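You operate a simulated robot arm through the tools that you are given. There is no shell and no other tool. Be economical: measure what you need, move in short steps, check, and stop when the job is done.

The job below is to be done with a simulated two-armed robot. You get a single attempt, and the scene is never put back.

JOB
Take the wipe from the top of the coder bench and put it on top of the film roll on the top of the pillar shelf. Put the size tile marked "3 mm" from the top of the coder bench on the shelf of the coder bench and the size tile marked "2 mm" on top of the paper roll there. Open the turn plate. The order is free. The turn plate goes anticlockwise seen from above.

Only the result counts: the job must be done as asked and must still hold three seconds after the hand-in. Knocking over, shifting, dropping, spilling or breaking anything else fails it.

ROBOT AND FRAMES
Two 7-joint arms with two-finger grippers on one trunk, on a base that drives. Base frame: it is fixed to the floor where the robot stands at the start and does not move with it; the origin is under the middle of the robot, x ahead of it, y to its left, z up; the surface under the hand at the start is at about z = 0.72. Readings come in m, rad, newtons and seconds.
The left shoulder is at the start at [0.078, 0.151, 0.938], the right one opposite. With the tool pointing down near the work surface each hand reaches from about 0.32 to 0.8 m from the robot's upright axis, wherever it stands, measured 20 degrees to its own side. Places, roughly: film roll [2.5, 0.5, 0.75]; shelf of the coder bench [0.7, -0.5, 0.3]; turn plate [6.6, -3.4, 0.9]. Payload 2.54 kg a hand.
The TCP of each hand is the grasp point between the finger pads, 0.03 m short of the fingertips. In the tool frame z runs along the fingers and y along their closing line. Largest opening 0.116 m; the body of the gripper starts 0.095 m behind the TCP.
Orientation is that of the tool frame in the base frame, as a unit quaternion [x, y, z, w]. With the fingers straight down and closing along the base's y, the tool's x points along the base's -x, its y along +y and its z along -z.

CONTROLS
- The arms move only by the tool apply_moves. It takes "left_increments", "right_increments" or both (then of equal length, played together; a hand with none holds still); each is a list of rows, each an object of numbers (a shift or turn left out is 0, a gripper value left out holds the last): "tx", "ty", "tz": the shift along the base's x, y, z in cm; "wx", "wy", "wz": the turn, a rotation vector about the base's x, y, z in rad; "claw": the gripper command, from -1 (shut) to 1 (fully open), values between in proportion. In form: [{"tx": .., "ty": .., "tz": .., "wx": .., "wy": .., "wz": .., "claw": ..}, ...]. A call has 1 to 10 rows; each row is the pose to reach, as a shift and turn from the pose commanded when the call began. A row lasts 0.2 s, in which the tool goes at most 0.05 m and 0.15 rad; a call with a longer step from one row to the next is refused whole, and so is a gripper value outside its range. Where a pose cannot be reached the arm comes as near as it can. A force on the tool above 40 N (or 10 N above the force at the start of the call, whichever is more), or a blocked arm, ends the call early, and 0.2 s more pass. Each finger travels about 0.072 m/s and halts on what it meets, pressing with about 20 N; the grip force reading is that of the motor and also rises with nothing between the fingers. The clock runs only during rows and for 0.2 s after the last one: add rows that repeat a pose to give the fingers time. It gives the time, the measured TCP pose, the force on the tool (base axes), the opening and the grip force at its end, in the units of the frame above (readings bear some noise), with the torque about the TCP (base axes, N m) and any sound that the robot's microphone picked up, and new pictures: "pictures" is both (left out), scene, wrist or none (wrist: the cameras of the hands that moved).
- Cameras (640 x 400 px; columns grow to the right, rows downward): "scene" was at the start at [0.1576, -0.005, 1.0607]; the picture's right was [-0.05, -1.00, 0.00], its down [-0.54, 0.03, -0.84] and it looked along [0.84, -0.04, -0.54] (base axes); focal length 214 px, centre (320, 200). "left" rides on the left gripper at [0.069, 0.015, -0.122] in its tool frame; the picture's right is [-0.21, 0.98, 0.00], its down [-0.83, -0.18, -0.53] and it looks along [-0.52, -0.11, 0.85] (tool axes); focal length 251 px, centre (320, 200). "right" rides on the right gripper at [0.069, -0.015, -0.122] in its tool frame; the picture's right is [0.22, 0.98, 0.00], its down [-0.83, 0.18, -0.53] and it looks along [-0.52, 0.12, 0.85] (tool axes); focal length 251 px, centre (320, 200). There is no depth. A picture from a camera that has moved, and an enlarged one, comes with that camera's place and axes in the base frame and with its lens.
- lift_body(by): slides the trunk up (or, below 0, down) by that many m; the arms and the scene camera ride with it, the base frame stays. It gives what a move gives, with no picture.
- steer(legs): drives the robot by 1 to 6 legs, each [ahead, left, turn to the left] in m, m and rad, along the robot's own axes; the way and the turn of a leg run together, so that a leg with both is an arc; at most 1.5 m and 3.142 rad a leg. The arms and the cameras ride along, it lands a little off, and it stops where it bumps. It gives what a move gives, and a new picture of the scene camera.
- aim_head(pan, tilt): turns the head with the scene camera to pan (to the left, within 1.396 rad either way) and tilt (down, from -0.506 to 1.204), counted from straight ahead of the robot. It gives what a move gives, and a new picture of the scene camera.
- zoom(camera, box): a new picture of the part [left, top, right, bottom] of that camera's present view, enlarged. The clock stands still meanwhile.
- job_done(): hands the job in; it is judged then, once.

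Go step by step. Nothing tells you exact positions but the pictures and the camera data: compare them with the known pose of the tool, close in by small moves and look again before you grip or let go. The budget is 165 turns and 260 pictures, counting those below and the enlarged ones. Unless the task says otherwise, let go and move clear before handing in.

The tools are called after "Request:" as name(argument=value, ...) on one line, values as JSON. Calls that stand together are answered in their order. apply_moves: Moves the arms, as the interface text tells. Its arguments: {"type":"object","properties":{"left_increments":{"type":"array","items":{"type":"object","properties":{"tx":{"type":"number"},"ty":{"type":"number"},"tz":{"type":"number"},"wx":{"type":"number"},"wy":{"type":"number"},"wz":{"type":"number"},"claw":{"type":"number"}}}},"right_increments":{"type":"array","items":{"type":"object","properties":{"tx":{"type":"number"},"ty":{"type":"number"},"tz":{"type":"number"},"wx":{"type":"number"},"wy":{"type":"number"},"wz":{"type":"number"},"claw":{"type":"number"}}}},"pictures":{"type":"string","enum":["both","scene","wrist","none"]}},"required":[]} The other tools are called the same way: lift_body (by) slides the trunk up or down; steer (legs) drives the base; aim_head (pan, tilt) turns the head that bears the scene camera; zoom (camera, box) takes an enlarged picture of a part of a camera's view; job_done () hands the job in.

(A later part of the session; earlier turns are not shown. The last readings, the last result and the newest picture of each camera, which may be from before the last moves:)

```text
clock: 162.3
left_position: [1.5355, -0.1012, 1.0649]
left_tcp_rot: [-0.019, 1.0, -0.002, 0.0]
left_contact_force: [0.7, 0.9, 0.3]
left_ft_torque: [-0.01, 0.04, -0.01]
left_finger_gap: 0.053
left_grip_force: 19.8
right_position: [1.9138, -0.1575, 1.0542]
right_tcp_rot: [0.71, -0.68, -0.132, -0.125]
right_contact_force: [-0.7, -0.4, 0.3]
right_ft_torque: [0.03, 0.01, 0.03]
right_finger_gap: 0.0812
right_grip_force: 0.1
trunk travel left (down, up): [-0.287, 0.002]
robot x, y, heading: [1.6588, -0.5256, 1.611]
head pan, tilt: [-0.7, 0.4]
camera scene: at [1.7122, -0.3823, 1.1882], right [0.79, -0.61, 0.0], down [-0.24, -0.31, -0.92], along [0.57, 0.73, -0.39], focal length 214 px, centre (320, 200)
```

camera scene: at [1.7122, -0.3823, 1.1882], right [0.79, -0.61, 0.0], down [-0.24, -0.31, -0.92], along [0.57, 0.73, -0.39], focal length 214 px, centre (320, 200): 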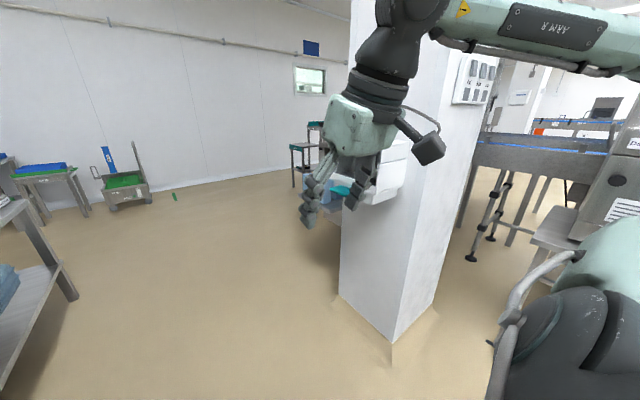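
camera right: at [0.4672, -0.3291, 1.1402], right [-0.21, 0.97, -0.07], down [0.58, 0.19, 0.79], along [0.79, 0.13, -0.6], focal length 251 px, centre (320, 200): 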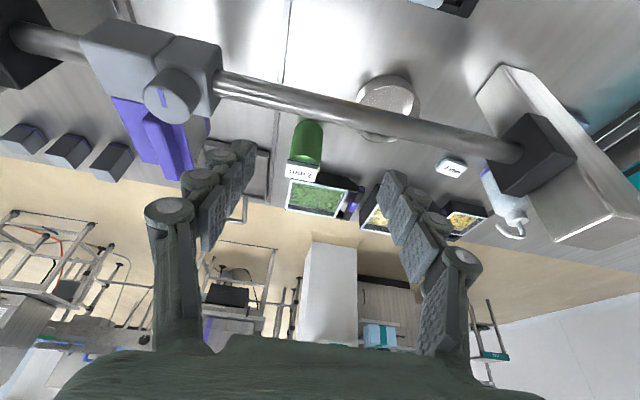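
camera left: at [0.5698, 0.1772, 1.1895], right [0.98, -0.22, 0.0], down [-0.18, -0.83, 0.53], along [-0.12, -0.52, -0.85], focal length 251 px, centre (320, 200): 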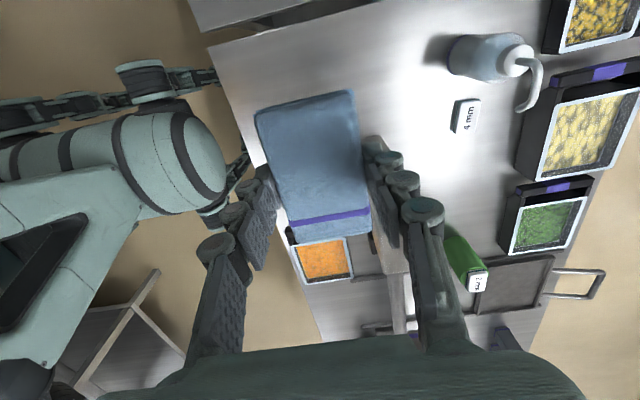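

Pillar's face at x≈2.51, y 0–0.42. Drive to y≈0.3 and turn to face it.

Request:
steer(legs=[[0.8, 0, 0], [0, 0, -1.6]])

Request:
aim_head(pan=0.0, tilt=0.4)

```text
clock: 170.7
left_position: [2.0494, 0.3894, 1.065]
left_tcp_rot: [0.705, 0.71, 0.0, -0.001]
left_contact_force: [0.3, 0.1, -0.2]
left_ft_torque: [-0.01, 0.01, -0.01]
left_finger_gap: 0.0529
left_grip_force: 19.8
right_position: [1.9789, 0.0116, 1.0556]
right_tcp_rot: [-0.005, 0.984, 0.002, 0.181]
right_contact_force: [-0.6, 1.0, 0.7]
right_ft_torque: [-0.01, -0.02, 0.0]
right_finger_gap: 0.081
right_grip_force: 0.0
trunk travel left (down, up): [-0.287, 0.002]
robot x, y, heading: [1.6184, 0.2769, 0.004]
head pan, tilt: [-0.7, 0.4]
camera scene: at [1.7621, 0.2211, 1.1882], right [-0.64, -0.77, 0.0], down [-0.3, 0.25, -0.92], along [0.71, -0.59, -0.39], focal length 214 px, centre (320, 200)
```

scene: 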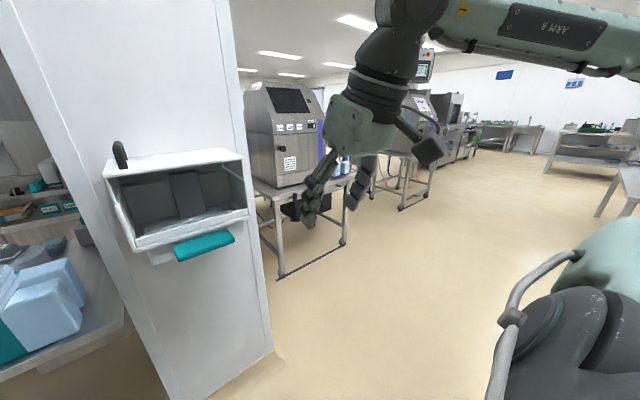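

```text
clock: 171.7
left_position: [2.0493, 0.3872, 1.066]
left_tcp_rot: [0.705, 0.709, -0.001, -0.001]
left_contact_force: [-0.5, 0.1, -0.8]
left_ft_torque: [0.01, 0.01, 0.04]
left_finger_gap: 0.053
left_grip_force: 19.7
right_position: [1.9795, 0.0132, 1.0545]
right_tcp_rot: [-0.005, 0.983, 0.003, 0.181]
right_contact_force: [0.1, 0.2, 0.3]
right_ft_torque: [-0.03, 0.0, 0.0]
right_finger_gap: 0.0813
right_grip_force: 0.0
trunk travel left (down, up): [-0.287, 0.002]
robot x, y, heading: [1.6216, 0.2807, 0.008]
head pan, tilt: [0.0, 0.4]
camera scene: at [1.7834, 0.2809, 1.1882], right [0.01, -1.0, 0.0], down [-0.39, 0.0, -0.92], along [0.92, 0.01, -0.39], focal length 214 px, centre (320, 200)
```

scene: 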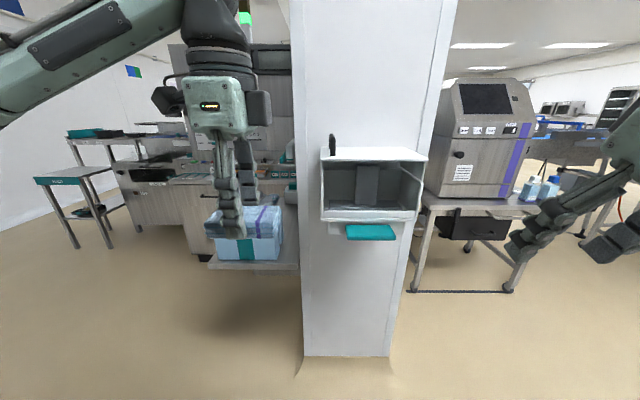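

The shelf is on the pillar's left side, hidden behind my hand. Shift left to see.

Request:
steer(legs=[[0, 0.35, 0]])

Request:
aim_head(pan=-0.15, tilt=0.45)

Request:
zoom(camera="scene", box=[240, 120, 400, 280])

```text
clock: 175.7
left_position: [2.0472, 0.7382, 1.0655]
left_tcp_rot: [0.705, 0.709, -0.001, 0.0]
left_contact_force: [-0.6, 0.2, -0.7]
left_ft_torque: [0.0, -0.01, -0.02]
left_finger_gap: 0.0528
left_grip_force: 19.7
right_position: [1.9775, 0.3612, 1.0543]
right_tcp_rot: [-0.002, 0.983, 0.002, 0.182]
right_contact_force: [-0.5, -0.2, -0.2]
right_ft_torque: [-0.02, -0.01, 0.01]
right_finger_gap: 0.0813
right_grip_force: 0.1
trunk travel left (down, up): [-0.287, 0.002]
robot x, y, heading: [1.6158, 0.6298, 0.006]
head pan, tilt: [0.0, 0.4]
camera scene: at [1.7815, 0.6307, 1.1882], right [0.0, -1.0, 0.0], down [-0.39, 0.0, -0.92], along [0.92, 0.0, -0.39], focal length 214 px, centre (320, 200)
```

scene: 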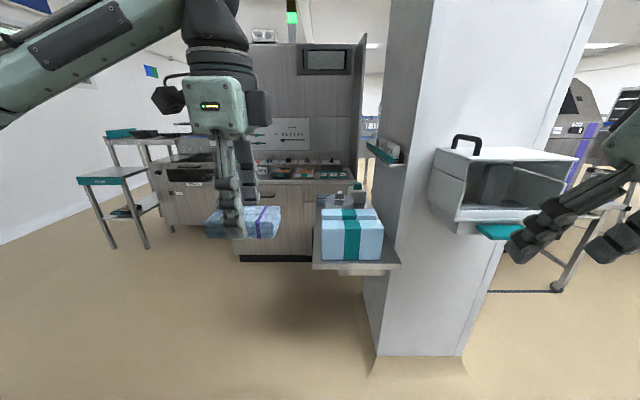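

```text
clock: 176.4
left_position: [2.0469, 0.7364, 1.0649]
left_tcp_rot: [0.706, 0.708, -0.001, 0.0]
left_contact_force: [0.5, 0.4, -1.0]
left_ft_torque: [0.0, -0.01, 0.02]
left_finger_gap: 0.053
left_grip_force: 20.2
right_position: [1.977, 0.3611, 1.0533]
right_tcp_rot: [-0.003, 0.984, 0.001, 0.181]
right_contact_force: [-0.3, 0.4, -0.5]
right_ft_torque: [0.01, 0.01, 0.0]
right_finger_gap: 0.0812
right_grip_force: 0.0
trunk travel left (down, up): [-0.287, 0.002]
robot x, y, heading: [1.6208, 0.6273, 0.0]
head pan, tilt: [-0.15, 0.45]
camera scene: at [1.7798, 0.6168, 1.1835], right [-0.15, -0.99, 0.0], down [-0.43, 0.06, -0.9], along [0.89, -0.13, -0.44], focal length 214 px, centre (320, 200)
```

scene: 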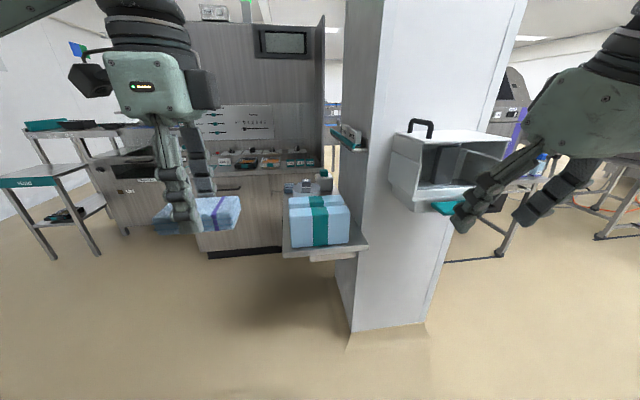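

```text
2.50 times, centred on (320, 200) of scene
camera zoom: at [1.7798, 0.6168, 1.1835], right [-0.15, -0.99, 0.0], down [-0.43, 0.06, -0.9], along [0.89, -0.13, -0.44], focal length 536 px, centre (320, 200)
```

zoom: 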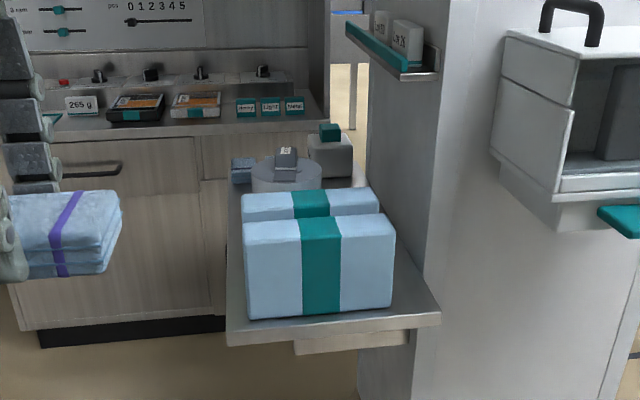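

Behind the packs I see a pale cylinder with something dark on top—likely the film roll, about (2.60, 0.56). I'll drive round to the shelf's open (left) side and face it.

Request:
steer(legs=[[0, 0.65, 0], [0.93, 0, 0], [0, 0, -1.571]])

Request:
aim_head(pan=0.0, tilt=0.6)

Request:
zoom(camera="scene", box=[240, 120, 440, 245])

```text
clock: 191.6
left_position: [2.6409, 0.8478, 1.0648]
left_tcp_rot: [1.0, -0.019, 0.0, -0.002]
left_contact_force: [-0.1, 0.0, -0.7]
left_ft_torque: [-0.01, -0.02, 0.0]
left_finger_gap: 0.053
left_grip_force: 20.1
right_position: [2.2685, 0.9334, 1.0545]
right_tcp_rot: [0.707, 0.683, -0.13, 0.127]
right_contact_force: [-0.6, -0.1, 0.0]
right_ft_torque: [-0.01, -0.02, -0.03]
right_finger_gap: 0.0812
right_grip_force: 0.0
trunk travel left (down, up): [-0.287, 0.002]
robot x, y, heading: [2.5479, 1.2793, -1.612]
head pan, tilt: [-0.15, 0.45]
camera scene: at [2.532, 1.1205, 1.1835], right [-0.98, 0.19, 0.0], down [0.08, 0.43, -0.9], along [-0.17, -0.88, -0.44], focal length 214 px, centre (320, 200)
```

scene: 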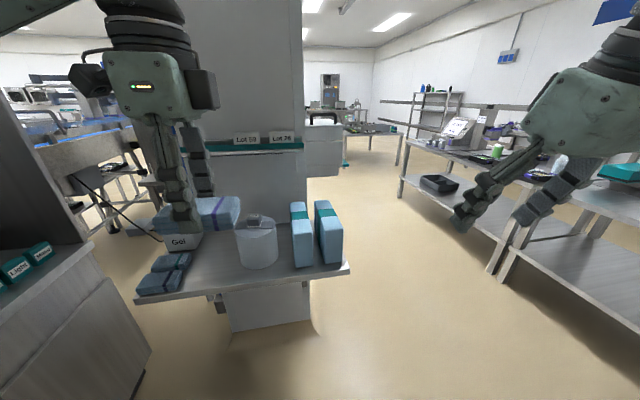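

```text
clock: 192.3
left_position: [2.641, 0.8476, 1.0658]
left_tcp_rot: [1.0, -0.018, 0.0, -0.001]
left_contact_force: [0.4, 0.1, -0.2]
left_ft_torque: [0.01, -0.02, 0.0]
left_finger_gap: 0.0531
left_grip_force: 19.5
right_position: [2.2675, 0.9332, 1.0547]
right_tcp_rot: [0.707, 0.683, -0.13, 0.127]
right_contact_force: [-0.1, -0.3, -0.2]
right_ft_torque: [-0.02, 0.0, 0.01]
right_finger_gap: 0.0811
right_grip_force: 0.1
trunk travel left (down, up): [-0.287, 0.002]
robot x, y, heading: [2.5547, 1.2809, -1.604]
head pan, tilt: [0.0, 0.6]
camera scene: at [2.5458, 1.1225, 1.17], right [-1.0, 0.04, 0.0], down [0.02, 0.56, -0.83], along [-0.03, -0.82, -0.56], focal length 214 px, centre (320, 200)
```

scene: 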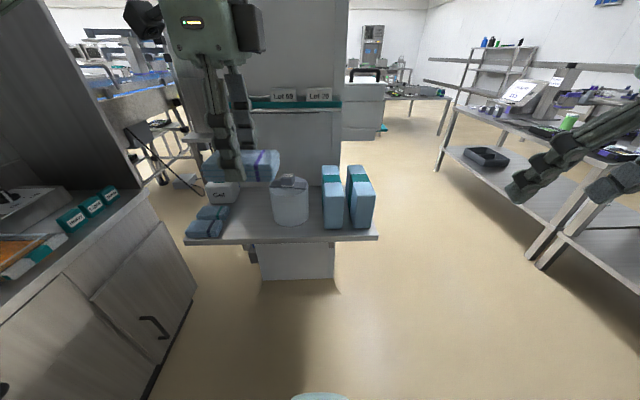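

```text
3.20 times, centred on (340, 182) of scene
camera zoom: at [2.5458, 1.1225, 1.17], right [-1.0, 0.04, 0.0], down [0.02, 0.56, -0.83], along [-0.03, -0.82, -0.56], focal length 686 px, centre (256, 256)
```

zoom: 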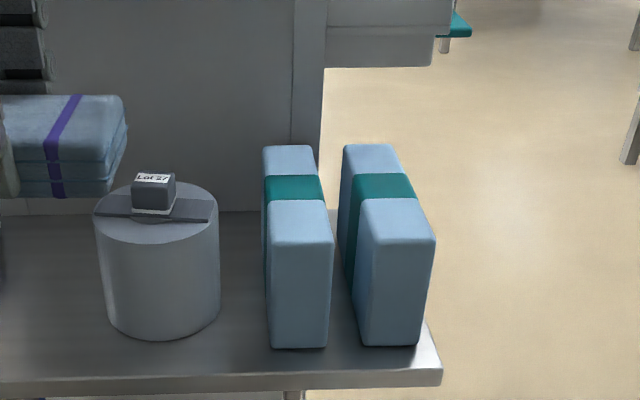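

That cylinder carries a strip and a "Lot 27" cube; I need to see the whole shelf, so I'll move the left hand aside in front of the already seen packs.

Request:
apply_moves(left_increments=[{"tx": -4, "ty": 1}, {"tx": -8, "ty": 2}, {"tx": -12, "ty": 3}, {"tx": -16, "ty": 3}, {"tx": -20, "ty": 3}, {"tx": -22, "ty": 3}], pictures="none")

Request:
aim_head(pan=0.2, tilt=0.65)

Request:
zoom(camera="scene", box=[210, 120, 410, 245])

Request:
zoom(camera="left", box=[0, 0, 640, 400])

```text
clock: 193.7
left_position: [2.4194, 0.8774, 1.0648]
left_tcp_rot: [1.0, -0.019, -0.001, -0.001]
left_contact_force: [-0.2, -0.7, 0.0]
left_ft_torque: [-0.01, 0.02, -0.02]
left_finger_gap: 0.0528
left_grip_force: 19.9
right_position: [2.2668, 0.9333, 1.0555]
right_tcp_rot: [0.707, 0.684, -0.13, 0.128]
right_contact_force: [-0.1, 0.5, -0.3]
right_ft_torque: [-0.02, -0.02, 0.02]
right_finger_gap: 0.081
right_grip_force: 0.0
trunk travel left (down, up): [-0.287, 0.002]
robot x, y, heading: [2.5572, 1.2825, -1.606]
head pan, tilt: [0.0, 0.6]
```

```text
clock: 194.4
left_position: [2.4205, 0.8771, 1.0655]
left_tcp_rot: [1.0, -0.018, 0.0, -0.001]
left_contact_force: [0.3, -0.5, -0.6]
left_ft_torque: [0.0, 0.0, 0.02]
left_finger_gap: 0.0529
left_grip_force: 20.2
right_position: [2.2682, 0.9337, 1.0535]
right_tcp_rot: [0.707, 0.684, -0.13, 0.126]
right_contact_force: [-0.4, -0.5, 0.2]
right_ft_torque: [0.0, 0.01, 0.02]
right_finger_gap: 0.0812
right_grip_force: 0.1
trunk travel left (down, up): [-0.287, 0.002]
robot x, y, heading: [2.5529, 1.2773, -1.609]
head pan, tilt: [0.201, 0.649]
camera scene: at [2.5632, 1.1251, 1.1657], right [-0.99, -0.16, 0.0], down [-0.1, 0.6, -0.8], along [0.13, -0.79, -0.6], focal length 214 px, centre (320, 200)
```

scene: 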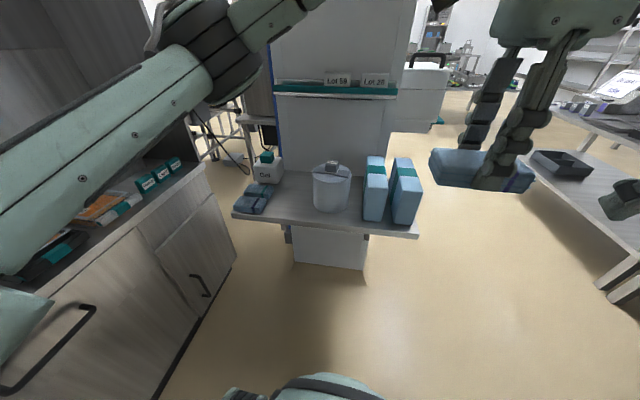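

```text
3.20 times, centred on (310, 182) of scene
camera zoom: at [2.5632, 1.1251, 1.1657], right [-0.99, -0.16, 0.0], down [-0.1, 0.6, -0.8], along [0.13, -0.79, -0.6], focal length 686 px, centre (352, 256)
```

zoom: 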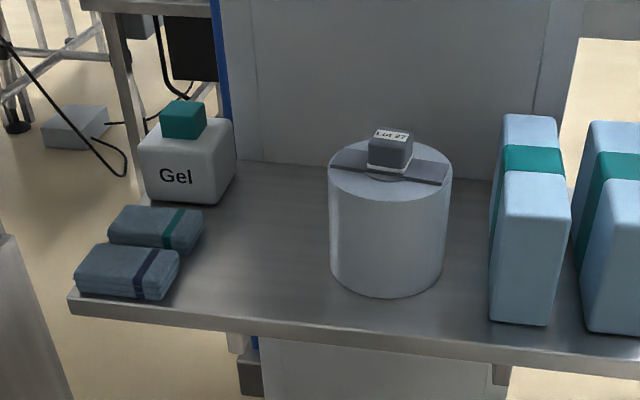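

```text
1.00 times, centred on (320, 200) of left (not enlarged: the box is as wide or as high as the picture)
camera zoom: at [2.4887, 0.8592, 1.1886], right [-0.25, -0.97, 0.0], down [-0.82, 0.21, 0.53], along [-0.52, 0.14, -0.85], focal length 251 px, centre (320, 200)
```

zoom: 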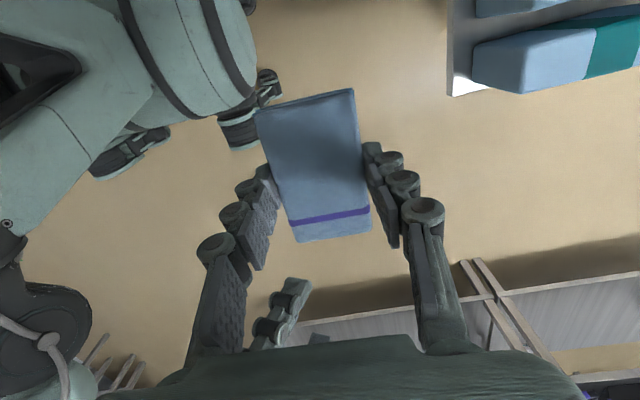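

Zooming hard on the cylinder's top.

Request:
zoom(camera="scene", box=[306, 152, 358, 216])

Request:
zoom(camera="scene", box=[270, 60, 410, 110])

```text
6.25 times, centred on (332, 184) of scene
camera zoom: at [2.5632, 1.1251, 1.1657], right [-0.99, -0.16, 0.0], down [-0.1, 0.6, -0.8], along [0.13, -0.79, -0.6], focal length 1340 px, centre (245, 300)
```

zoom: 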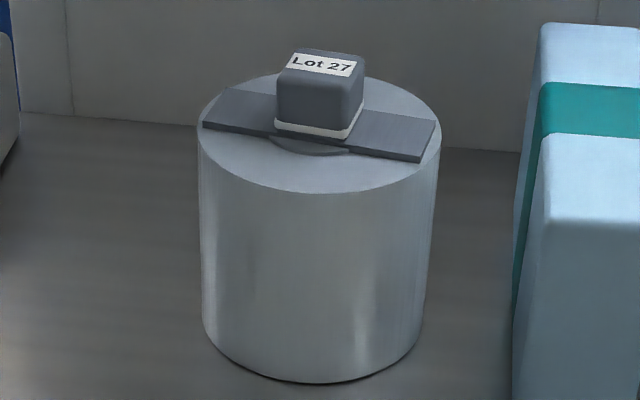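

```text
4.57 times, centred on (340, 85) of scene
camera zoom: at [2.5632, 1.1251, 1.1657], right [-0.99, -0.16, 0.0], down [-0.1, 0.6, -0.8], along [0.13, -0.79, -0.6], focal length 980 px, centre (229, 726)
```

zoom: 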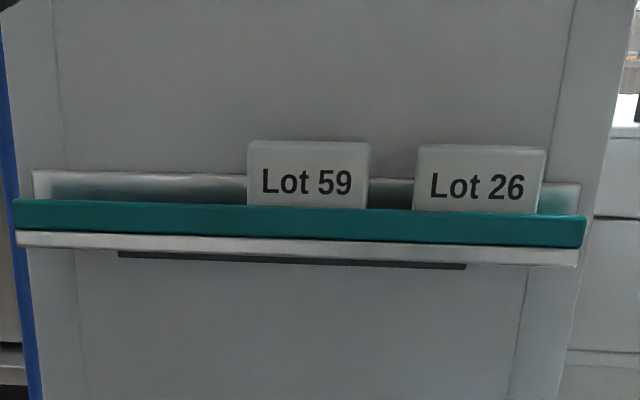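

This cylinder is the only roll here; its centre holds a "Lot 27" block on a strip, which I must not disturb. The free front half of its top (radius ≈0.06) can take the wipe lengthwise, but only if my fingers hold it by its ends, so I'll set the wipe on the free shelf spot, regrip it, then place it. First, shift right for elbow room and turn the hand.

Request:
steer(legs=[[0, -0.12, 0.035]])

Request:
apply_moves(left_increments=[{"tx": 2, "wz": 0.15}, {"tx": 4, "wz": 0.3}, {"tx": 6, "wz": 0.45}, {"tx": 8, "wz": 0.6}, {"tx": 10, "wz": 0.75}, {"tx": 12, "wz": 0.9}, {"tx": 14, "wz": 1.05}, {"tx": 16, "wz": 1.2}, {"tx": 18, "wz": 1.35}, {"tx": 20, "wz": 1.5}], pictures="scene")

```text
clock: 196.2
left_position: [2.3159, 0.8751, 1.0662]
left_tcp_rot: [1.0, -0.001, 0.0, 0.0]
left_contact_force: [-0.4, 0.2, -0.6]
left_ft_torque: [0.0, -0.01, -0.04]
left_finger_gap: 0.053
left_grip_force: 20.1
right_position: [2.1614, 0.9256, 1.0548]
right_tcp_rot: [0.695, 0.696, -0.127, 0.128]
right_contact_force: [0.8, 0.4, -0.1]
right_ft_torque: [0.0, -0.01, 0.03]
right_finger_gap: 0.0813
right_grip_force: 0.0
trunk travel left (down, up): [-0.287, 0.002]
robot x, y, heading: [2.4375, 1.2787, -1.571]
head pan, tilt: [0.201, 0.649]
camera scene: at [2.4502, 1.1279, 1.1657], right [-0.98, -0.2, 0.0], down [-0.12, 0.59, -0.8], along [0.16, -0.78, -0.6], focal length 214 px, centre (320, 200)
```

scene: 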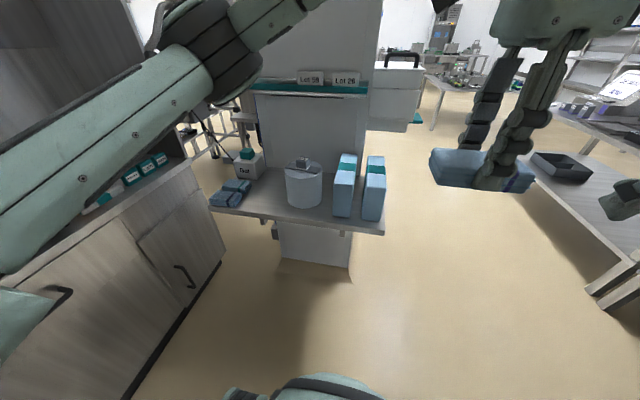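

```text
clock: 198.4
left_position: [2.5163, 0.876, 1.0652]
left_tcp_rot: [0.731, 0.682, -0.001, 0.0]
left_contact_force: [-0.2, -0.7, 0.4]
left_ft_torque: [-0.02, 0.03, -0.01]
left_finger_gap: 0.053
left_grip_force: 20.0
right_position: [2.1629, 0.9247, 1.0552]
right_tcp_rot: [0.695, 0.696, -0.128, 0.13]
right_contact_force: [-0.3, -1.4, -0.4]
right_ft_torque: [0.0, 0.01, 0.02]
right_finger_gap: 0.0814
right_grip_force: 0.1
trunk travel left (down, up): [-0.287, 0.002]
robot x, y, heading: [2.4311, 1.2819, -1.573]
head pan, tilt: [0.201, 0.649]
camera scene: at [2.4508, 1.128, 1.1657], right [-0.98, -0.2, 0.0], down [-0.12, 0.59, -0.8], along [0.16, -0.78, -0.6], focal length 214 px, centre (320, 200)
```

scene: 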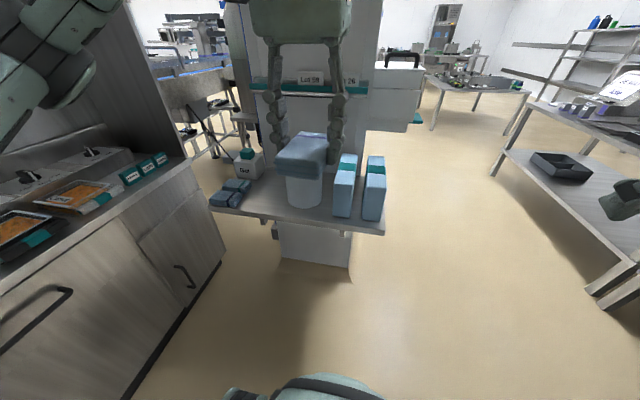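

Move over the free spot (2.738, 0.585), staying high, and look.

Request:
apply_moves(left_increments=[{"tx": 4, "ty": -2, "wz": 0.07}, {"tx": 8, "ty": -4, "wz": 0.07}, {"tx": 12, "ty": -6, "wz": 0.07}, {"tx": 16, "ty": -8, "wz": 0.07}, {"tx": 19, "ty": -12, "wz": 0.07}, {"tx": 22, "ty": -16, "wz": 0.07}, {"tx": 22, "ty": -21, "wz": 0.07}, {"tx": 22, "ty": -25, "wz": 0.07}, {"tx": 22, "ty": -29, "tz": -2, "wz": 0.07}, {"tx": 22, "ty": -29, "tz": -6, "wz": 0.07}], pictures="both")

```text
clock: 200.6
left_position: [2.7383, 0.584, 1.0054]
left_tcp_rot: [0.709, 0.706, -0.001, 0.0]
left_contact_force: [-1.3, -0.9, -0.9]
left_ft_torque: [0.0, 0.01, 0.0]
left_finger_gap: 0.0527
left_grip_force: 19.3
right_position: [2.1633, 0.9259, 1.0546]
right_tcp_rot: [0.695, 0.696, -0.129, 0.129]
right_contact_force: [-0.5, 0.2, 0.2]
right_ft_torque: [0.03, 0.01, 0.0]
right_finger_gap: 0.0811
right_grip_force: 0.0
trunk travel left (down, up): [-0.287, 0.002]
robot x, y, heading: [2.4314, 1.2796, -1.574]
head pan, tilt: [0.201, 0.649]
camera scene: at [2.4512, 1.1276, 1.1656], right [-0.98, -0.2, 0.0], down [-0.12, 0.59, -0.8], along [0.16, -0.78, -0.61], focal length 214 px, centre (320, 200)
camera left: at [2.7534, 0.6526, 1.1285], right [0.98, -0.22, 0.0], down [-0.18, -0.83, 0.53], along [-0.12, -0.52, -0.85], focal length 251 px, centre (320, 200)
```

scene: 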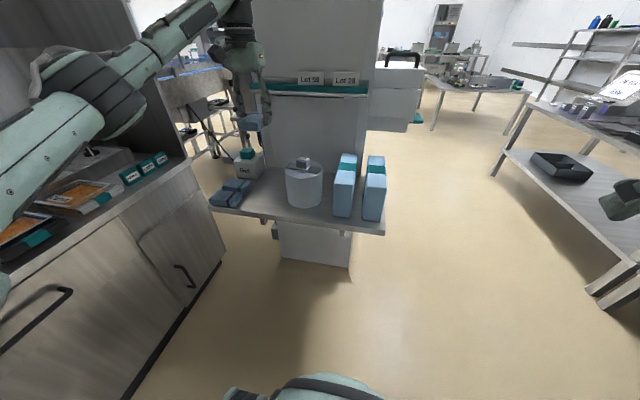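
left: 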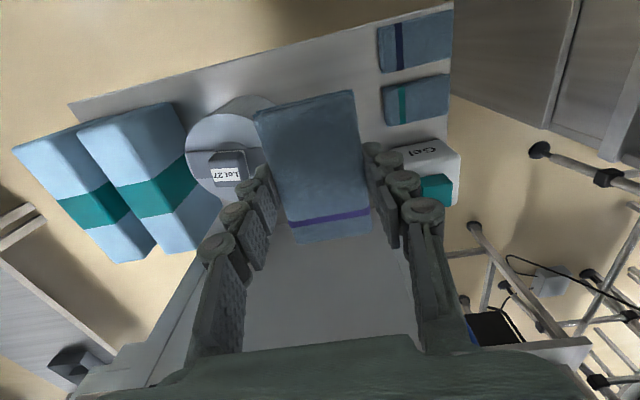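

Clear view: the free spot is between roll and small wipes. Lowering there (x +0.8 cm).

Request:
apply_moves(left_increments=[{"tx": 0.8, "tz": -4}, {"tx": 0.8, "tz": -8}, {"tx": 0.8, "tz": -12}, {"tx": 0.8, "tz": -16}, {"tx": 0.8, "tz": -19}, {"tx": 0.8, "tz": -20.5}, {"tx": 0.8, "tz": -20.5}], pictures="both")

```text
clock: 202.2
left_position: [2.7444, 0.5858, 0.8017]
left_tcp_rot: [0.708, 0.707, -0.001, 0.001]
left_contact_force: [0.3, -0.3, -1.3]
left_ft_torque: [-0.03, -0.02, 0.0]
left_finger_gap: 0.053
left_grip_force: 20.0
right_position: [2.1622, 0.9252, 1.0543]
right_tcp_rot: [0.695, 0.696, -0.128, 0.129]
right_contact_force: [0.7, 0.7, -0.1]
right_ft_torque: [0.01, 0.0, 0.02]
right_finger_gap: 0.0813
right_grip_force: 0.1
trunk travel left (down, up): [-0.287, 0.002]
robot x, y, heading: [2.4313, 1.2788, -1.572]
head pan, tilt: [0.201, 0.649]
camera scene: at [2.4505, 1.128, 1.1657], right [-0.98, -0.2, 0.0], down [-0.12, 0.59, -0.8], along [0.16, -0.78, -0.6], focal length 214 px, centre (320, 200)
camera left: at [2.7607, 0.6544, 0.9238], right [0.98, -0.22, 0.0], down [-0.18, -0.83, 0.53], along [-0.12, -0.52, -0.85], focal length 251 px, centre (320, 200)
```

scene: 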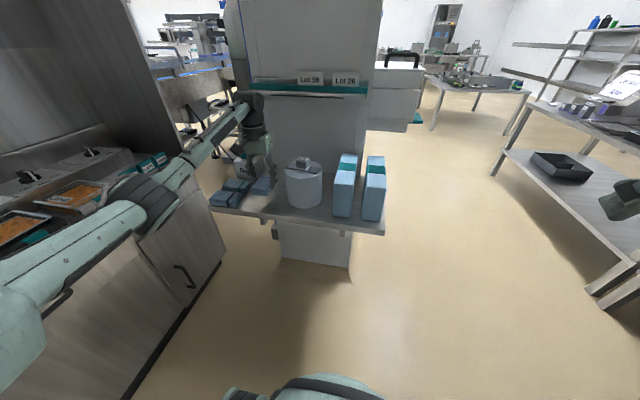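
left: 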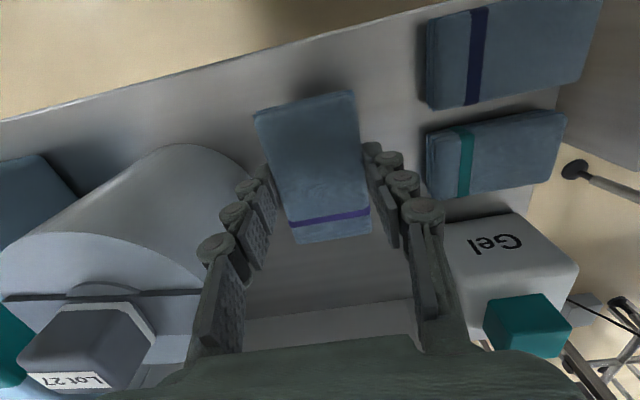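

Lower slowly to contact.

Request:
apply_moves(left_increments=[{"tz": -0.8}, {"tz": -1.4}, {"tz": -1.8}, {"tz": -2.1}, {"tz": -2.1}], pictures="wrist")

```text
clock: 203.4
left_position: [2.7471, 0.5859, 0.7797]
left_tcp_rot: [0.707, 0.707, -0.001, -0.001]
left_contact_force: [0.3, -0.1, -0.8]
left_ft_torque: [-0.01, 0.02, 0.01]
left_finger_gap: 0.0529
left_grip_force: 19.8
right_position: [2.1619, 0.9254, 1.0551]
right_tcp_rot: [0.695, 0.696, -0.127, 0.129]
right_contact_force: [0.2, 0.3, -0.4]
right_ft_torque: [0.03, 0.01, 0.01]
right_finger_gap: 0.0808
right_grip_force: 0.3
trunk travel left (down, up): [-0.287, 0.002]
robot x, y, heading: [2.4342, 1.2804, -1.574]
head pan, tilt: [0.201, 0.649]
camera left: at [2.7609, 0.6542, 0.9021], right [0.98, -0.22, 0.0], down [-0.18, -0.83, 0.53], along [-0.12, -0.52, -0.85], focal length 251 px, centre (320, 200)
```

left: 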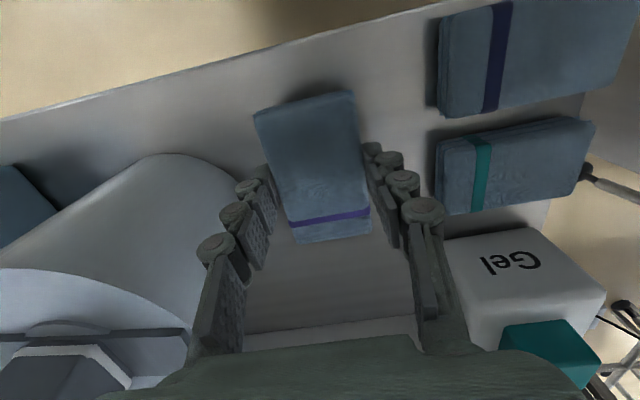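

Balanced between neighbours. Continue down to contact.

Request:
apply_moves(left_increments=[{"tz": -0.4}, {"tz": -0.8}, {"tz": -1.1}, {"tz": -1.4}, {"tz": -1.4}], pictures="none")

```text
clock: 204.6
left_position: [2.7454, 0.5856, 0.7661]
left_tcp_rot: [0.708, 0.706, 0.0, -0.001]
left_contact_force: [0.0, -0.7, -0.7]
left_ft_torque: [0.0, -0.01, 0.0]
left_finger_gap: 0.0529
left_grip_force: 20.1
right_position: [2.1616, 0.925, 1.0548]
right_tcp_rot: [0.695, 0.696, -0.127, 0.129]
right_contact_force: [-0.3, 0.4, 0.1]
right_ft_torque: [0.01, 0.0, -0.01]
right_finger_gap: 0.0811
right_grip_force: 0.1
trunk travel left (down, up): [-0.287, 0.002]
robot x, y, heading: [2.4337, 1.2791, -1.573]
head pan, tilt: [0.201, 0.649]
```

Request:
apply_moves(left_increments=[{"tz": -0.4}, {"tz": -0.8}, {"tz": -1.2}, {"tz": -1.6}, {"tz": -2.0}], pictures="wrist")

```text
clock: 205.8
left_position: [2.7454, 0.5861, 0.7497]
left_tcp_rot: [0.708, 0.706, -0.002, 0.002]
left_contact_force: [1.9, -0.3, 19.2]
left_ft_torque: [-0.01, -0.03, -0.01]
left_finger_gap: 0.0534
left_grip_force: 19.7
right_position: [2.1622, 0.927, 1.0555]
right_tcp_rot: [0.695, 0.695, -0.129, 0.13]
right_contact_force: [0.3, -0.5, -0.3]
right_ft_torque: [0.03, -0.02, 0.0]
right_finger_gap: 0.0811
right_grip_force: 0.1
trunk travel left (down, up): [-0.287, 0.002]
robot x, y, heading: [2.4329, 1.2802, -1.575]
head pan, tilt: [0.201, 0.649]
camera left: at [2.7598, 0.655, 0.8726], right [0.98, -0.22, 0.0], down [-0.18, -0.82, 0.54], along [-0.12, -0.53, -0.84], focal length 251 px, centre (320, 200)
```

left: 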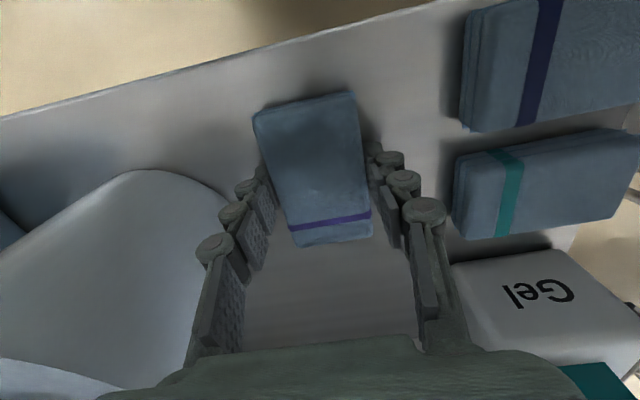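

Contact. Open just enough and rise.

Request:
apply_moves(left_increments=[{"tz": 0.3, "claw": 0.0}, {"tz": 0.3, "claw": 0.15}, {"tz": 0.3, "claw": 0.17}, {"tz": 0.3, "claw": 0.17}], pictures="none")

Request:
apply_moves(left_increments=[{"tz": 3}, {"tz": 7}, {"tz": 11}, {"tz": 15}, {"tz": 19}, {"tz": 20}], pictures="wrist")

```text
clock: 206.8
left_position: [2.7445, 0.5867, 0.7494]
left_tcp_rot: [0.708, 0.706, 0.0, -0.002]
left_contact_force: [-0.3, 0.6, -0.2]
left_ft_torque: [0.02, 0.04, -0.01]
left_finger_gap: 0.0679
left_grip_force: 0.0
right_position: [2.162, 0.9262, 1.0547]
right_tcp_rot: [0.695, 0.696, -0.128, 0.129]
right_contact_force: [0.2, -0.1, -0.3]
right_ft_torque: [0.02, -0.02, -0.01]
right_finger_gap: 0.0813
right_grip_force: 0.0
trunk travel left (down, up): [-0.287, 0.002]
robot x, y, heading: [2.4342, 1.2823, -1.571]
head pan, tilt: [0.201, 0.649]
```

```text
clock: 208.2
left_position: [2.7448, 0.5851, 0.949]
left_tcp_rot: [0.708, 0.707, -0.001, -0.001]
left_contact_force: [-0.5, -0.4, -0.2]
left_ft_torque: [-0.01, 0.03, 0.03]
left_finger_gap: 0.0679
left_grip_force: 0.0
right_position: [2.1617, 0.9258, 1.0558]
right_tcp_rot: [0.695, 0.696, -0.127, 0.129]
right_contact_force: [-0.2, -0.2, -0.3]
right_ft_torque: [0.02, -0.02, -0.02]
right_finger_gap: 0.0811
right_grip_force: 0.0
trunk travel left (down, up): [-0.287, 0.002]
robot x, y, heading: [2.4292, 1.2825, -1.577]
head pan, tilt: [0.201, 0.649]
camera left: at [2.7603, 0.6532, 1.0709], right [0.98, -0.22, 0.0], down [-0.18, -0.83, 0.53], along [-0.12, -0.52, -0.85], focal length 251 px, centre (320, 200)
```

left: 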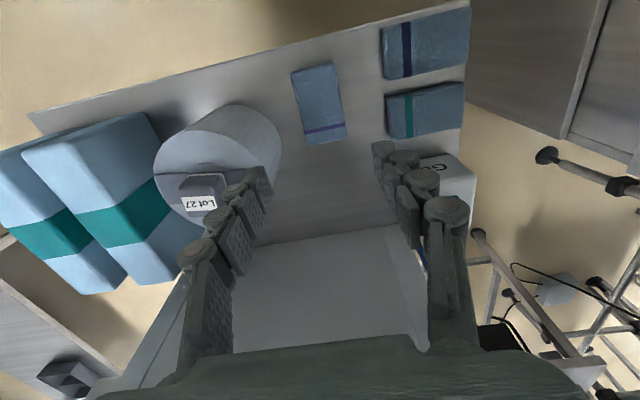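

Set down cleanly. Enlarge the roll from here, then yaw the hand by -90° above the wipe.

Request:
zoom(camera="left", box=[140, 90, 300, 230])

Request:
apply_moves(left_increments=[{"wz": -0.15}, {"wz": -0.3}, {"wz": -0.45}, {"wz": -0.6}, {"wz": -0.75}, {"wz": -0.9}, {"wz": -1.05}, {"wz": -1.2}, {"wz": -1.35}, {"wz": -1.5, "claw": 1}], pictures="none")

Request:
apply_moves(left_increments=[{"wz": -0.073, "claw": 1}, {"wz": -0.073, "tz": -2}, {"wz": -0.073, "tz": -4}, {"wz": -0.073, "tz": -4}], pictures="both")

```text
2.86 times, centred on (220, 160) of left
camera zoom: at [2.7603, 0.6532, 1.0709], right [0.98, -0.22, 0.0], down [-0.18, -0.83, 0.53], along [-0.12, -0.52, -0.85], focal length 718 px, centre (606, 314)
```

zoom: 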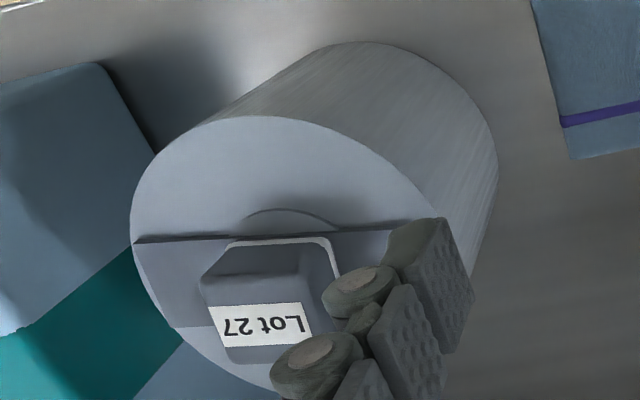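

```text
clock: 210.4
left_position: [2.7439, 0.586, 0.948]
left_tcp_rot: [0.999, 0.033, 0.0, -0.001]
left_contact_force: [0.4, 0.1, 0.1]
left_ft_torque: [0.0, -0.06, -0.02]
left_finger_gap: 0.1141
left_grip_force: 0.1
right_position: [2.1625, 0.9256, 1.0555]
right_tcp_rot: [0.695, 0.696, -0.127, 0.129]
right_contact_force: [0.2, -0.5, 1.2]
right_ft_torque: [-0.01, -0.01, -0.04]
right_finger_gap: 0.081
right_grip_force: 0.0
trunk travel left (down, up): [-0.287, 0.002]
robot x, y, heading: [2.4333, 1.2814, -1.57]
head pan, tilt: [0.201, 0.649]
```

```text
clock: 211.4
left_position: [2.746, 0.5854, 0.9088]
left_tcp_rot: [1.0, -0.002, 0.0, 0.0]
left_contact_force: [-0.2, -0.7, 0.3]
left_ft_torque: [0.03, -0.01, -0.03]
left_finger_gap: 0.116
left_grip_force: 0.1
right_position: [2.1617, 0.9255, 1.055]
right_tcp_rot: [0.695, 0.696, -0.127, 0.129]
right_contact_force: [-0.6, -1.3, -0.5]
right_ft_torque: [-0.01, 0.01, -0.01]
right_finger_gap: 0.081
right_grip_force: 0.0
trunk travel left (down, up): [-0.287, 0.002]
robot x, y, heading: [2.4354, 1.2812, -1.567]
head pan, tilt: [0.201, 0.649]
camera scene: at [2.4504, 1.128, 1.1657], right [-0.98, -0.2, 0.0], down [-0.12, 0.59, -0.8], along [0.16, -0.78, -0.6], focal length 214 px, centre (320, 200)
camera left: at [2.8139, 0.5692, 1.0318], right [-0.22, -0.98, 0.0], down [-0.83, 0.18, 0.53], along [-0.52, 0.12, -0.85], focal length 251 px, centre (320, 200)
```

scene: 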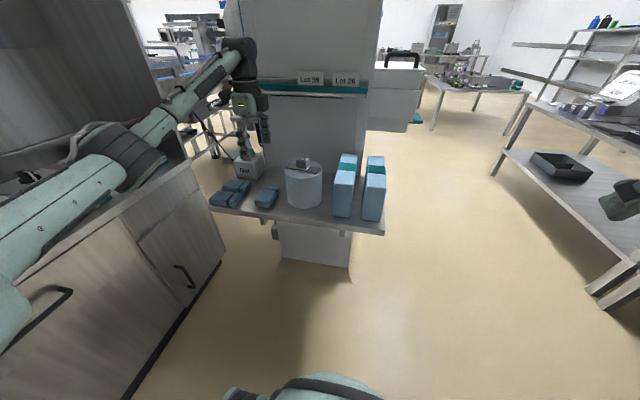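
left: 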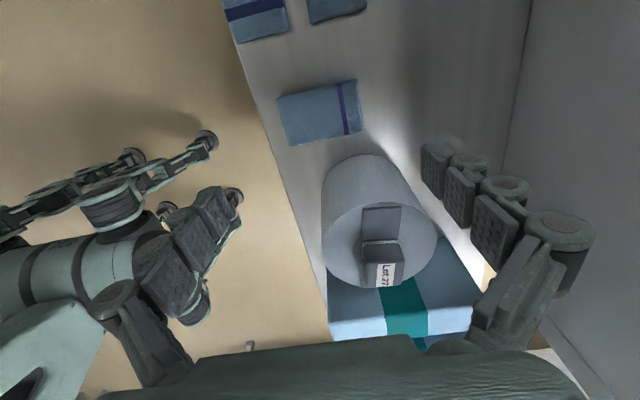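

Good view of the roll's top; enlarge for measuring.

Request:
zoom(camera="left", box=[300, 140, 460, 300])

```text
2.50 times, centred on (380, 220) of left
camera zoom: at [2.8139, 0.5692, 1.0318], right [-0.22, -0.98, 0.0], down [-0.83, 0.18, 0.53], along [-0.52, 0.12, -0.85], focal length 629 px, centre (170, 150)
```

zoom: 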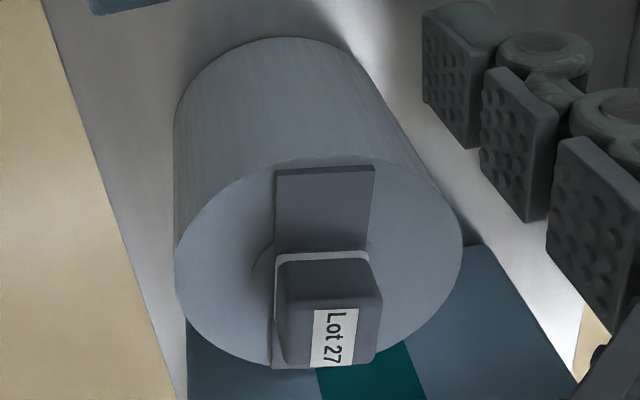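

I need to decide whether the "Lot 27" block is part of the film roll. Similar cylinders stand under the bench behind the start, and enlarged pictures are sharp, so I'll leave the wipe safely here and look at them from the aisle end. First retract the hand.

Request:
apply_moves(left_increments=[{"tz": 4}, {"tz": 8}, {"tz": 12}, {"tz": 15, "ty": 3}, {"tz": 15, "ty": 7, "tx": -3}, {"tz": 15, "ty": 12, "tx": -6}, {"tz": 15, "ty": 17, "tx": -9}, {"tz": 15, "ty": 22, "tx": -12}, {"tz": 15, "ty": 27, "tx": -15}, {"tz": 15, "ty": 29, "tx": -17}], pictures="none")

Request:
steer(legs=[[0, -0.83, 0], [1.5, 0, 0], [1.5, 0, 0], [0.1, 0, 0], [0, -1.05, 0], [0, 0, -2.0]])

Request:
aim_head(pan=-1.25, tilt=0.2)

```text
refused: row 6 steps farther than a row can; nothing moved
```

```text
clock: 249.7
left_position: [-0.2804, -1.7644, 0.9089]
left_tcp_rot: [-0.529, 0.849, 0.0, 0.0]
left_contact_force: [0.0, -0.7, 0.7]
left_ft_torque: [0.01, 0.02, 0.03]
left_finger_gap: 0.116
left_grip_force: 0.1
right_position: [0.2801, -1.3886, 1.0547]
right_tcp_rot: [0.959, -0.22, -0.176, -0.04]
right_contact_force: [-0.5, -0.2, -0.2]
right_ft_torque: [0.0, -0.02, 0.01]
right_finger_gap: 0.0812
right_grip_force: 0.1
trunk travel left (down, up): [-0.287, 0.002]
robot x, y, heading: [0.4812, -1.7894, 2.688]
head pan, tilt: [0.201, 0.649]
camera scene: at [0.337, -1.7363, 1.1657], right [0.25, 0.97, 0.0], down [0.59, -0.15, -0.8], along [-0.77, 0.2, -0.6], focal length 214 px, centre (320, 200)
```

scene: 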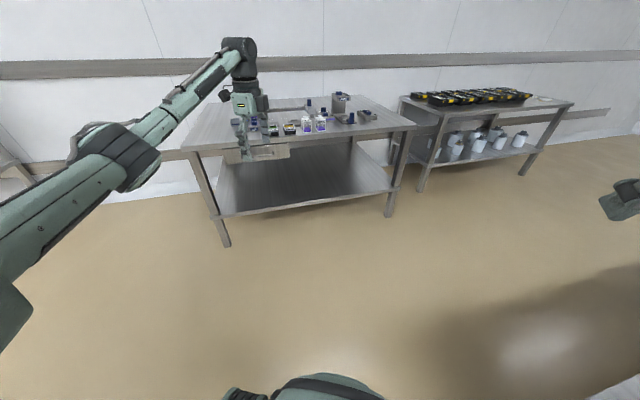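

```text
clock: 251.3
left_position: [-0.2814, -1.7641, 0.9086]
left_tcp_rot: [-0.528, 0.849, -0.001, 0.0]
left_contact_force: [-0.5, 0.4, -0.2]
left_ft_torque: [0.01, -0.03, 0.02]
left_finger_gap: 0.1162
left_grip_force: 0.1
right_position: [0.281, -1.3881, 1.0549]
right_tcp_rot: [0.959, -0.22, -0.177, -0.04]
right_contact_force: [-0.8, 0.3, -0.3]
right_ft_torque: [-0.01, -0.01, 0.0]
right_finger_gap: 0.081
right_grip_force: 0.0
trunk travel left (down, up): [-0.287, 0.002]
robot x, y, heading: [0.4827, -1.7893, 2.69]
head pan, tilt: [-1.25, 0.201]
camera scene: at [0.4333, -1.6657, 1.2067], right [0.99, -0.13, 0.0], down [-0.03, -0.2, -0.98], along [0.13, 0.97, -0.2], focal length 214 px, centre (320, 200)
```

scene: 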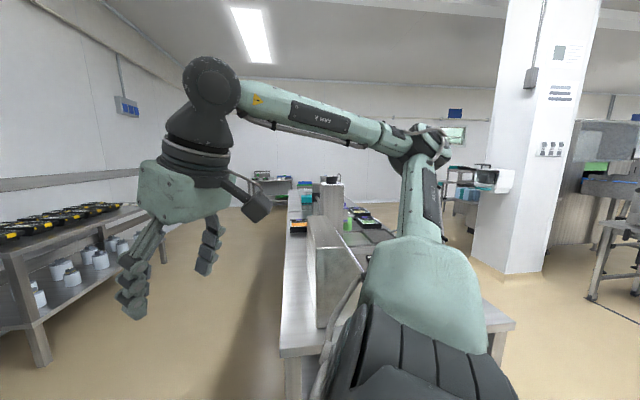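

My retract was refused for one long step, yet the base drove; I must check the shelf later (tips were at z≈0.88, roll block top ≈0.865). Now look at the rolls under this bench.

Request:
zoom(camera="scene", box=[20, 225, 140, 300])

Request:
zoom(camera="scene", box=[430, 150, 530, 230])

```text
5.33 times, centred on (80, 262) of scene
camera zoom: at [0.4333, -1.6657, 1.2067], right [0.99, -0.13, 0.0], down [-0.03, -0.2, -0.98], along [0.13, 0.97, -0.2], focal length 1144 px, centre (1600, -133)
```

zoom: 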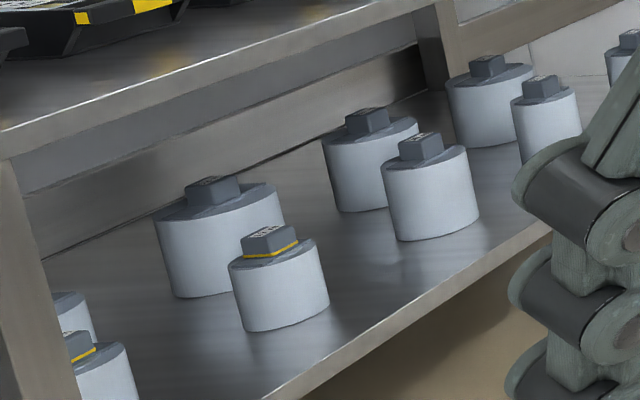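

```text
5.00 times, centred on (480, 190) of scene
camera zoom: at [0.4333, -1.6657, 1.2067], right [0.99, -0.13, 0.0], down [-0.03, -0.2, -0.98], along [0.13, 0.97, -0.2], focal length 1072 px, centre (-480, 250)
```

zoom: 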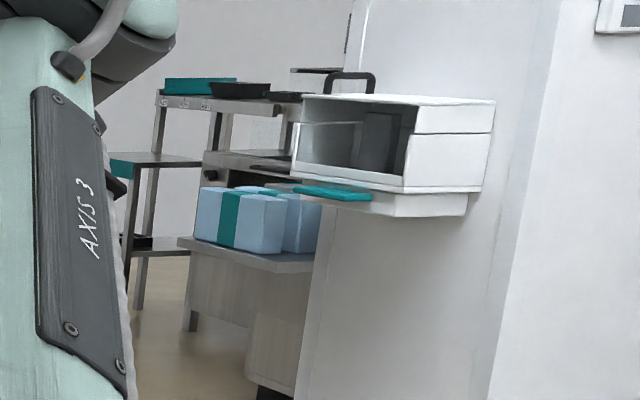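

The cylinders there all carry the same kind of labelled block, so the block belongs to the roll itself; the wipe can go centred on top, lowered with care. The packs on the shelf still stand. Now tuck the arm properly and drive back.

Request:
apply_moves(left_increments=[{"tz": 4}, {"tz": 8}, {"tz": 12}, {"tz": 15, "tx": 2}, {"tz": 15, "tx": 6.5}, {"tz": 15, "tx": 11}, {"tz": 15, "tx": 15.5}, {"tz": 15, "tx": 20}, {"tz": 15, "tx": 24}, {"tz": 15, "tx": 27}], pictures="none")

```text
clock: 253.5
left_position: [-0.0104, -1.7629, 1.0576]
left_tcp_rot: [-0.529, 0.849, 0.0, 0.001]
left_contact_force: [0.4, 0.0, -0.2]
left_ft_torque: [0.01, 0.01, 0.02]
left_finger_gap: 0.1161
left_grip_force: 0.0
right_position: [0.2803, -1.3882, 1.0544]
right_tcp_rot: [0.958, -0.22, -0.178, -0.04]
right_contact_force: [-0.1, -0.6, 0.4]
right_ft_torque: [-0.01, -0.02, 0.02]
right_finger_gap: 0.0812
right_grip_force: 0.1
trunk travel left (down, up): [-0.287, 0.002]
robot x, y, heading: [0.4835, -1.7872, 2.687]
head pan, tilt: [-1.25, 0.201]
```

Request:
steer(legs=[[0, 0, 2.02], [0, 1.14, 0], [-1.5, 0, 0], [-1.5, 0, 0], [-0.07, 0, 0], [0, 0.81, 0]])

Request:
aim_head(pan=0.25, tilt=0.6)

Request:
zoom(camera="scene", box=[190, 110, 410, 248])

```text
clock: 292.1
left_position: [2.6208, 0.8329, 1.0572]
left_tcp_rot: [1.0, -0.008, 0.0, -0.001]
left_contact_force: [-0.1, -0.6, 0.6]
left_ft_torque: [-0.01, -0.06, -0.04]
left_finger_gap: 0.1158
left_grip_force: 0.0
right_position: [2.1586, 0.9366, 1.0538]
right_tcp_rot: [0.699, 0.692, -0.128, 0.13]
right_contact_force: [-0.4, 0.4, 0.3]
right_ft_torque: [0.0, 0.01, -0.02]
right_finger_gap: 0.0813
right_grip_force: 0.0
trunk travel left (down, up): [-0.287, 0.002]
robot x, y, heading: [2.432, 1.2929, -1.584]
head pan, tilt: [-1.25, 0.201]
camera scene: at [2.3437, 1.1924, 1.2067], right [-0.3, 0.95, 0.0], down [0.19, 0.06, -0.98], along [-0.93, -0.3, -0.2], focal length 214 px, centre (320, 200)
```

scene: 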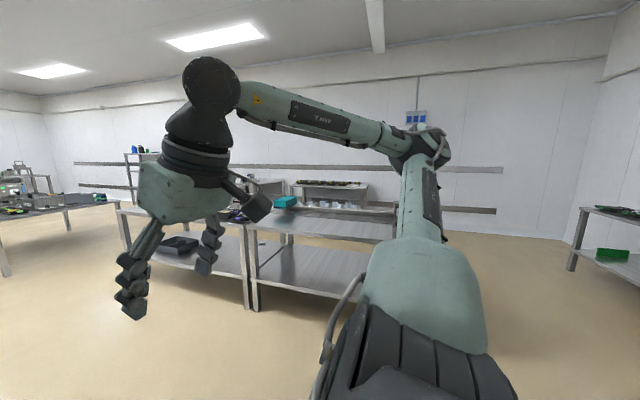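

```text
clock: 293.7
left_position: [2.622, 0.833, 1.0567]
left_tcp_rot: [1.0, -0.008, 0.0, -0.001]
left_contact_force: [-0.3, -0.3, -0.1]
left_ft_torque: [0.02, 0.01, 0.01]
left_finger_gap: 0.1159
left_grip_force: 0.1
right_position: [2.1581, 0.9367, 1.0543]
right_tcp_rot: [0.699, 0.692, -0.129, 0.128]
right_contact_force: [0.4, 0.0, -0.3]
right_ft_torque: [-0.01, 0.03, -0.03]
right_finger_gap: 0.0812
right_grip_force: 0.1
trunk travel left (down, up): [-0.287, 0.002]
robot x, y, heading: [2.4361, 1.2879, -1.588]
head pan, tilt: [0.25, 0.6]
camera scene: at [2.4531, 1.1347, 1.17], right [-0.97, -0.23, 0.0], down [-0.13, 0.55, -0.83], along [0.19, -0.8, -0.56], focal length 214 px, centre (320, 200)
```

scene: 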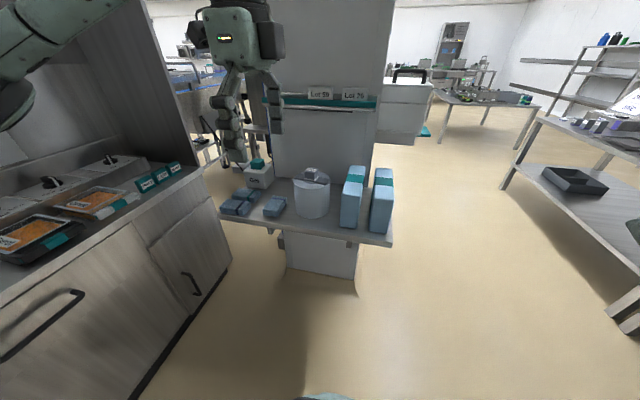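

```text
2.90 times, centred on (300, 179) of scene
camera zoom: at [2.4531, 1.1347, 1.17], right [-0.97, -0.23, 0.0], down [-0.13, 0.55, -0.83], along [0.19, -0.8, -0.56], focal length 622 px, centre (378, 261)
```

zoom: 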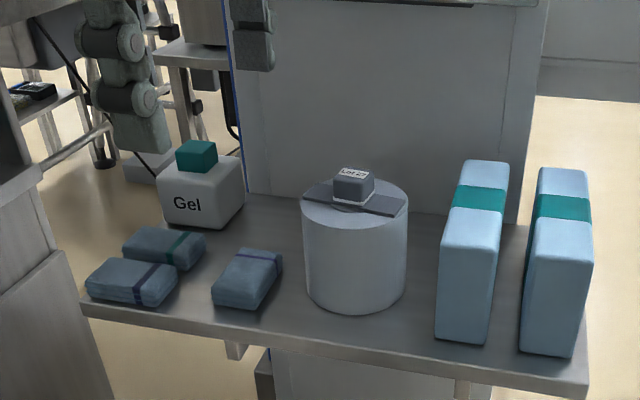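

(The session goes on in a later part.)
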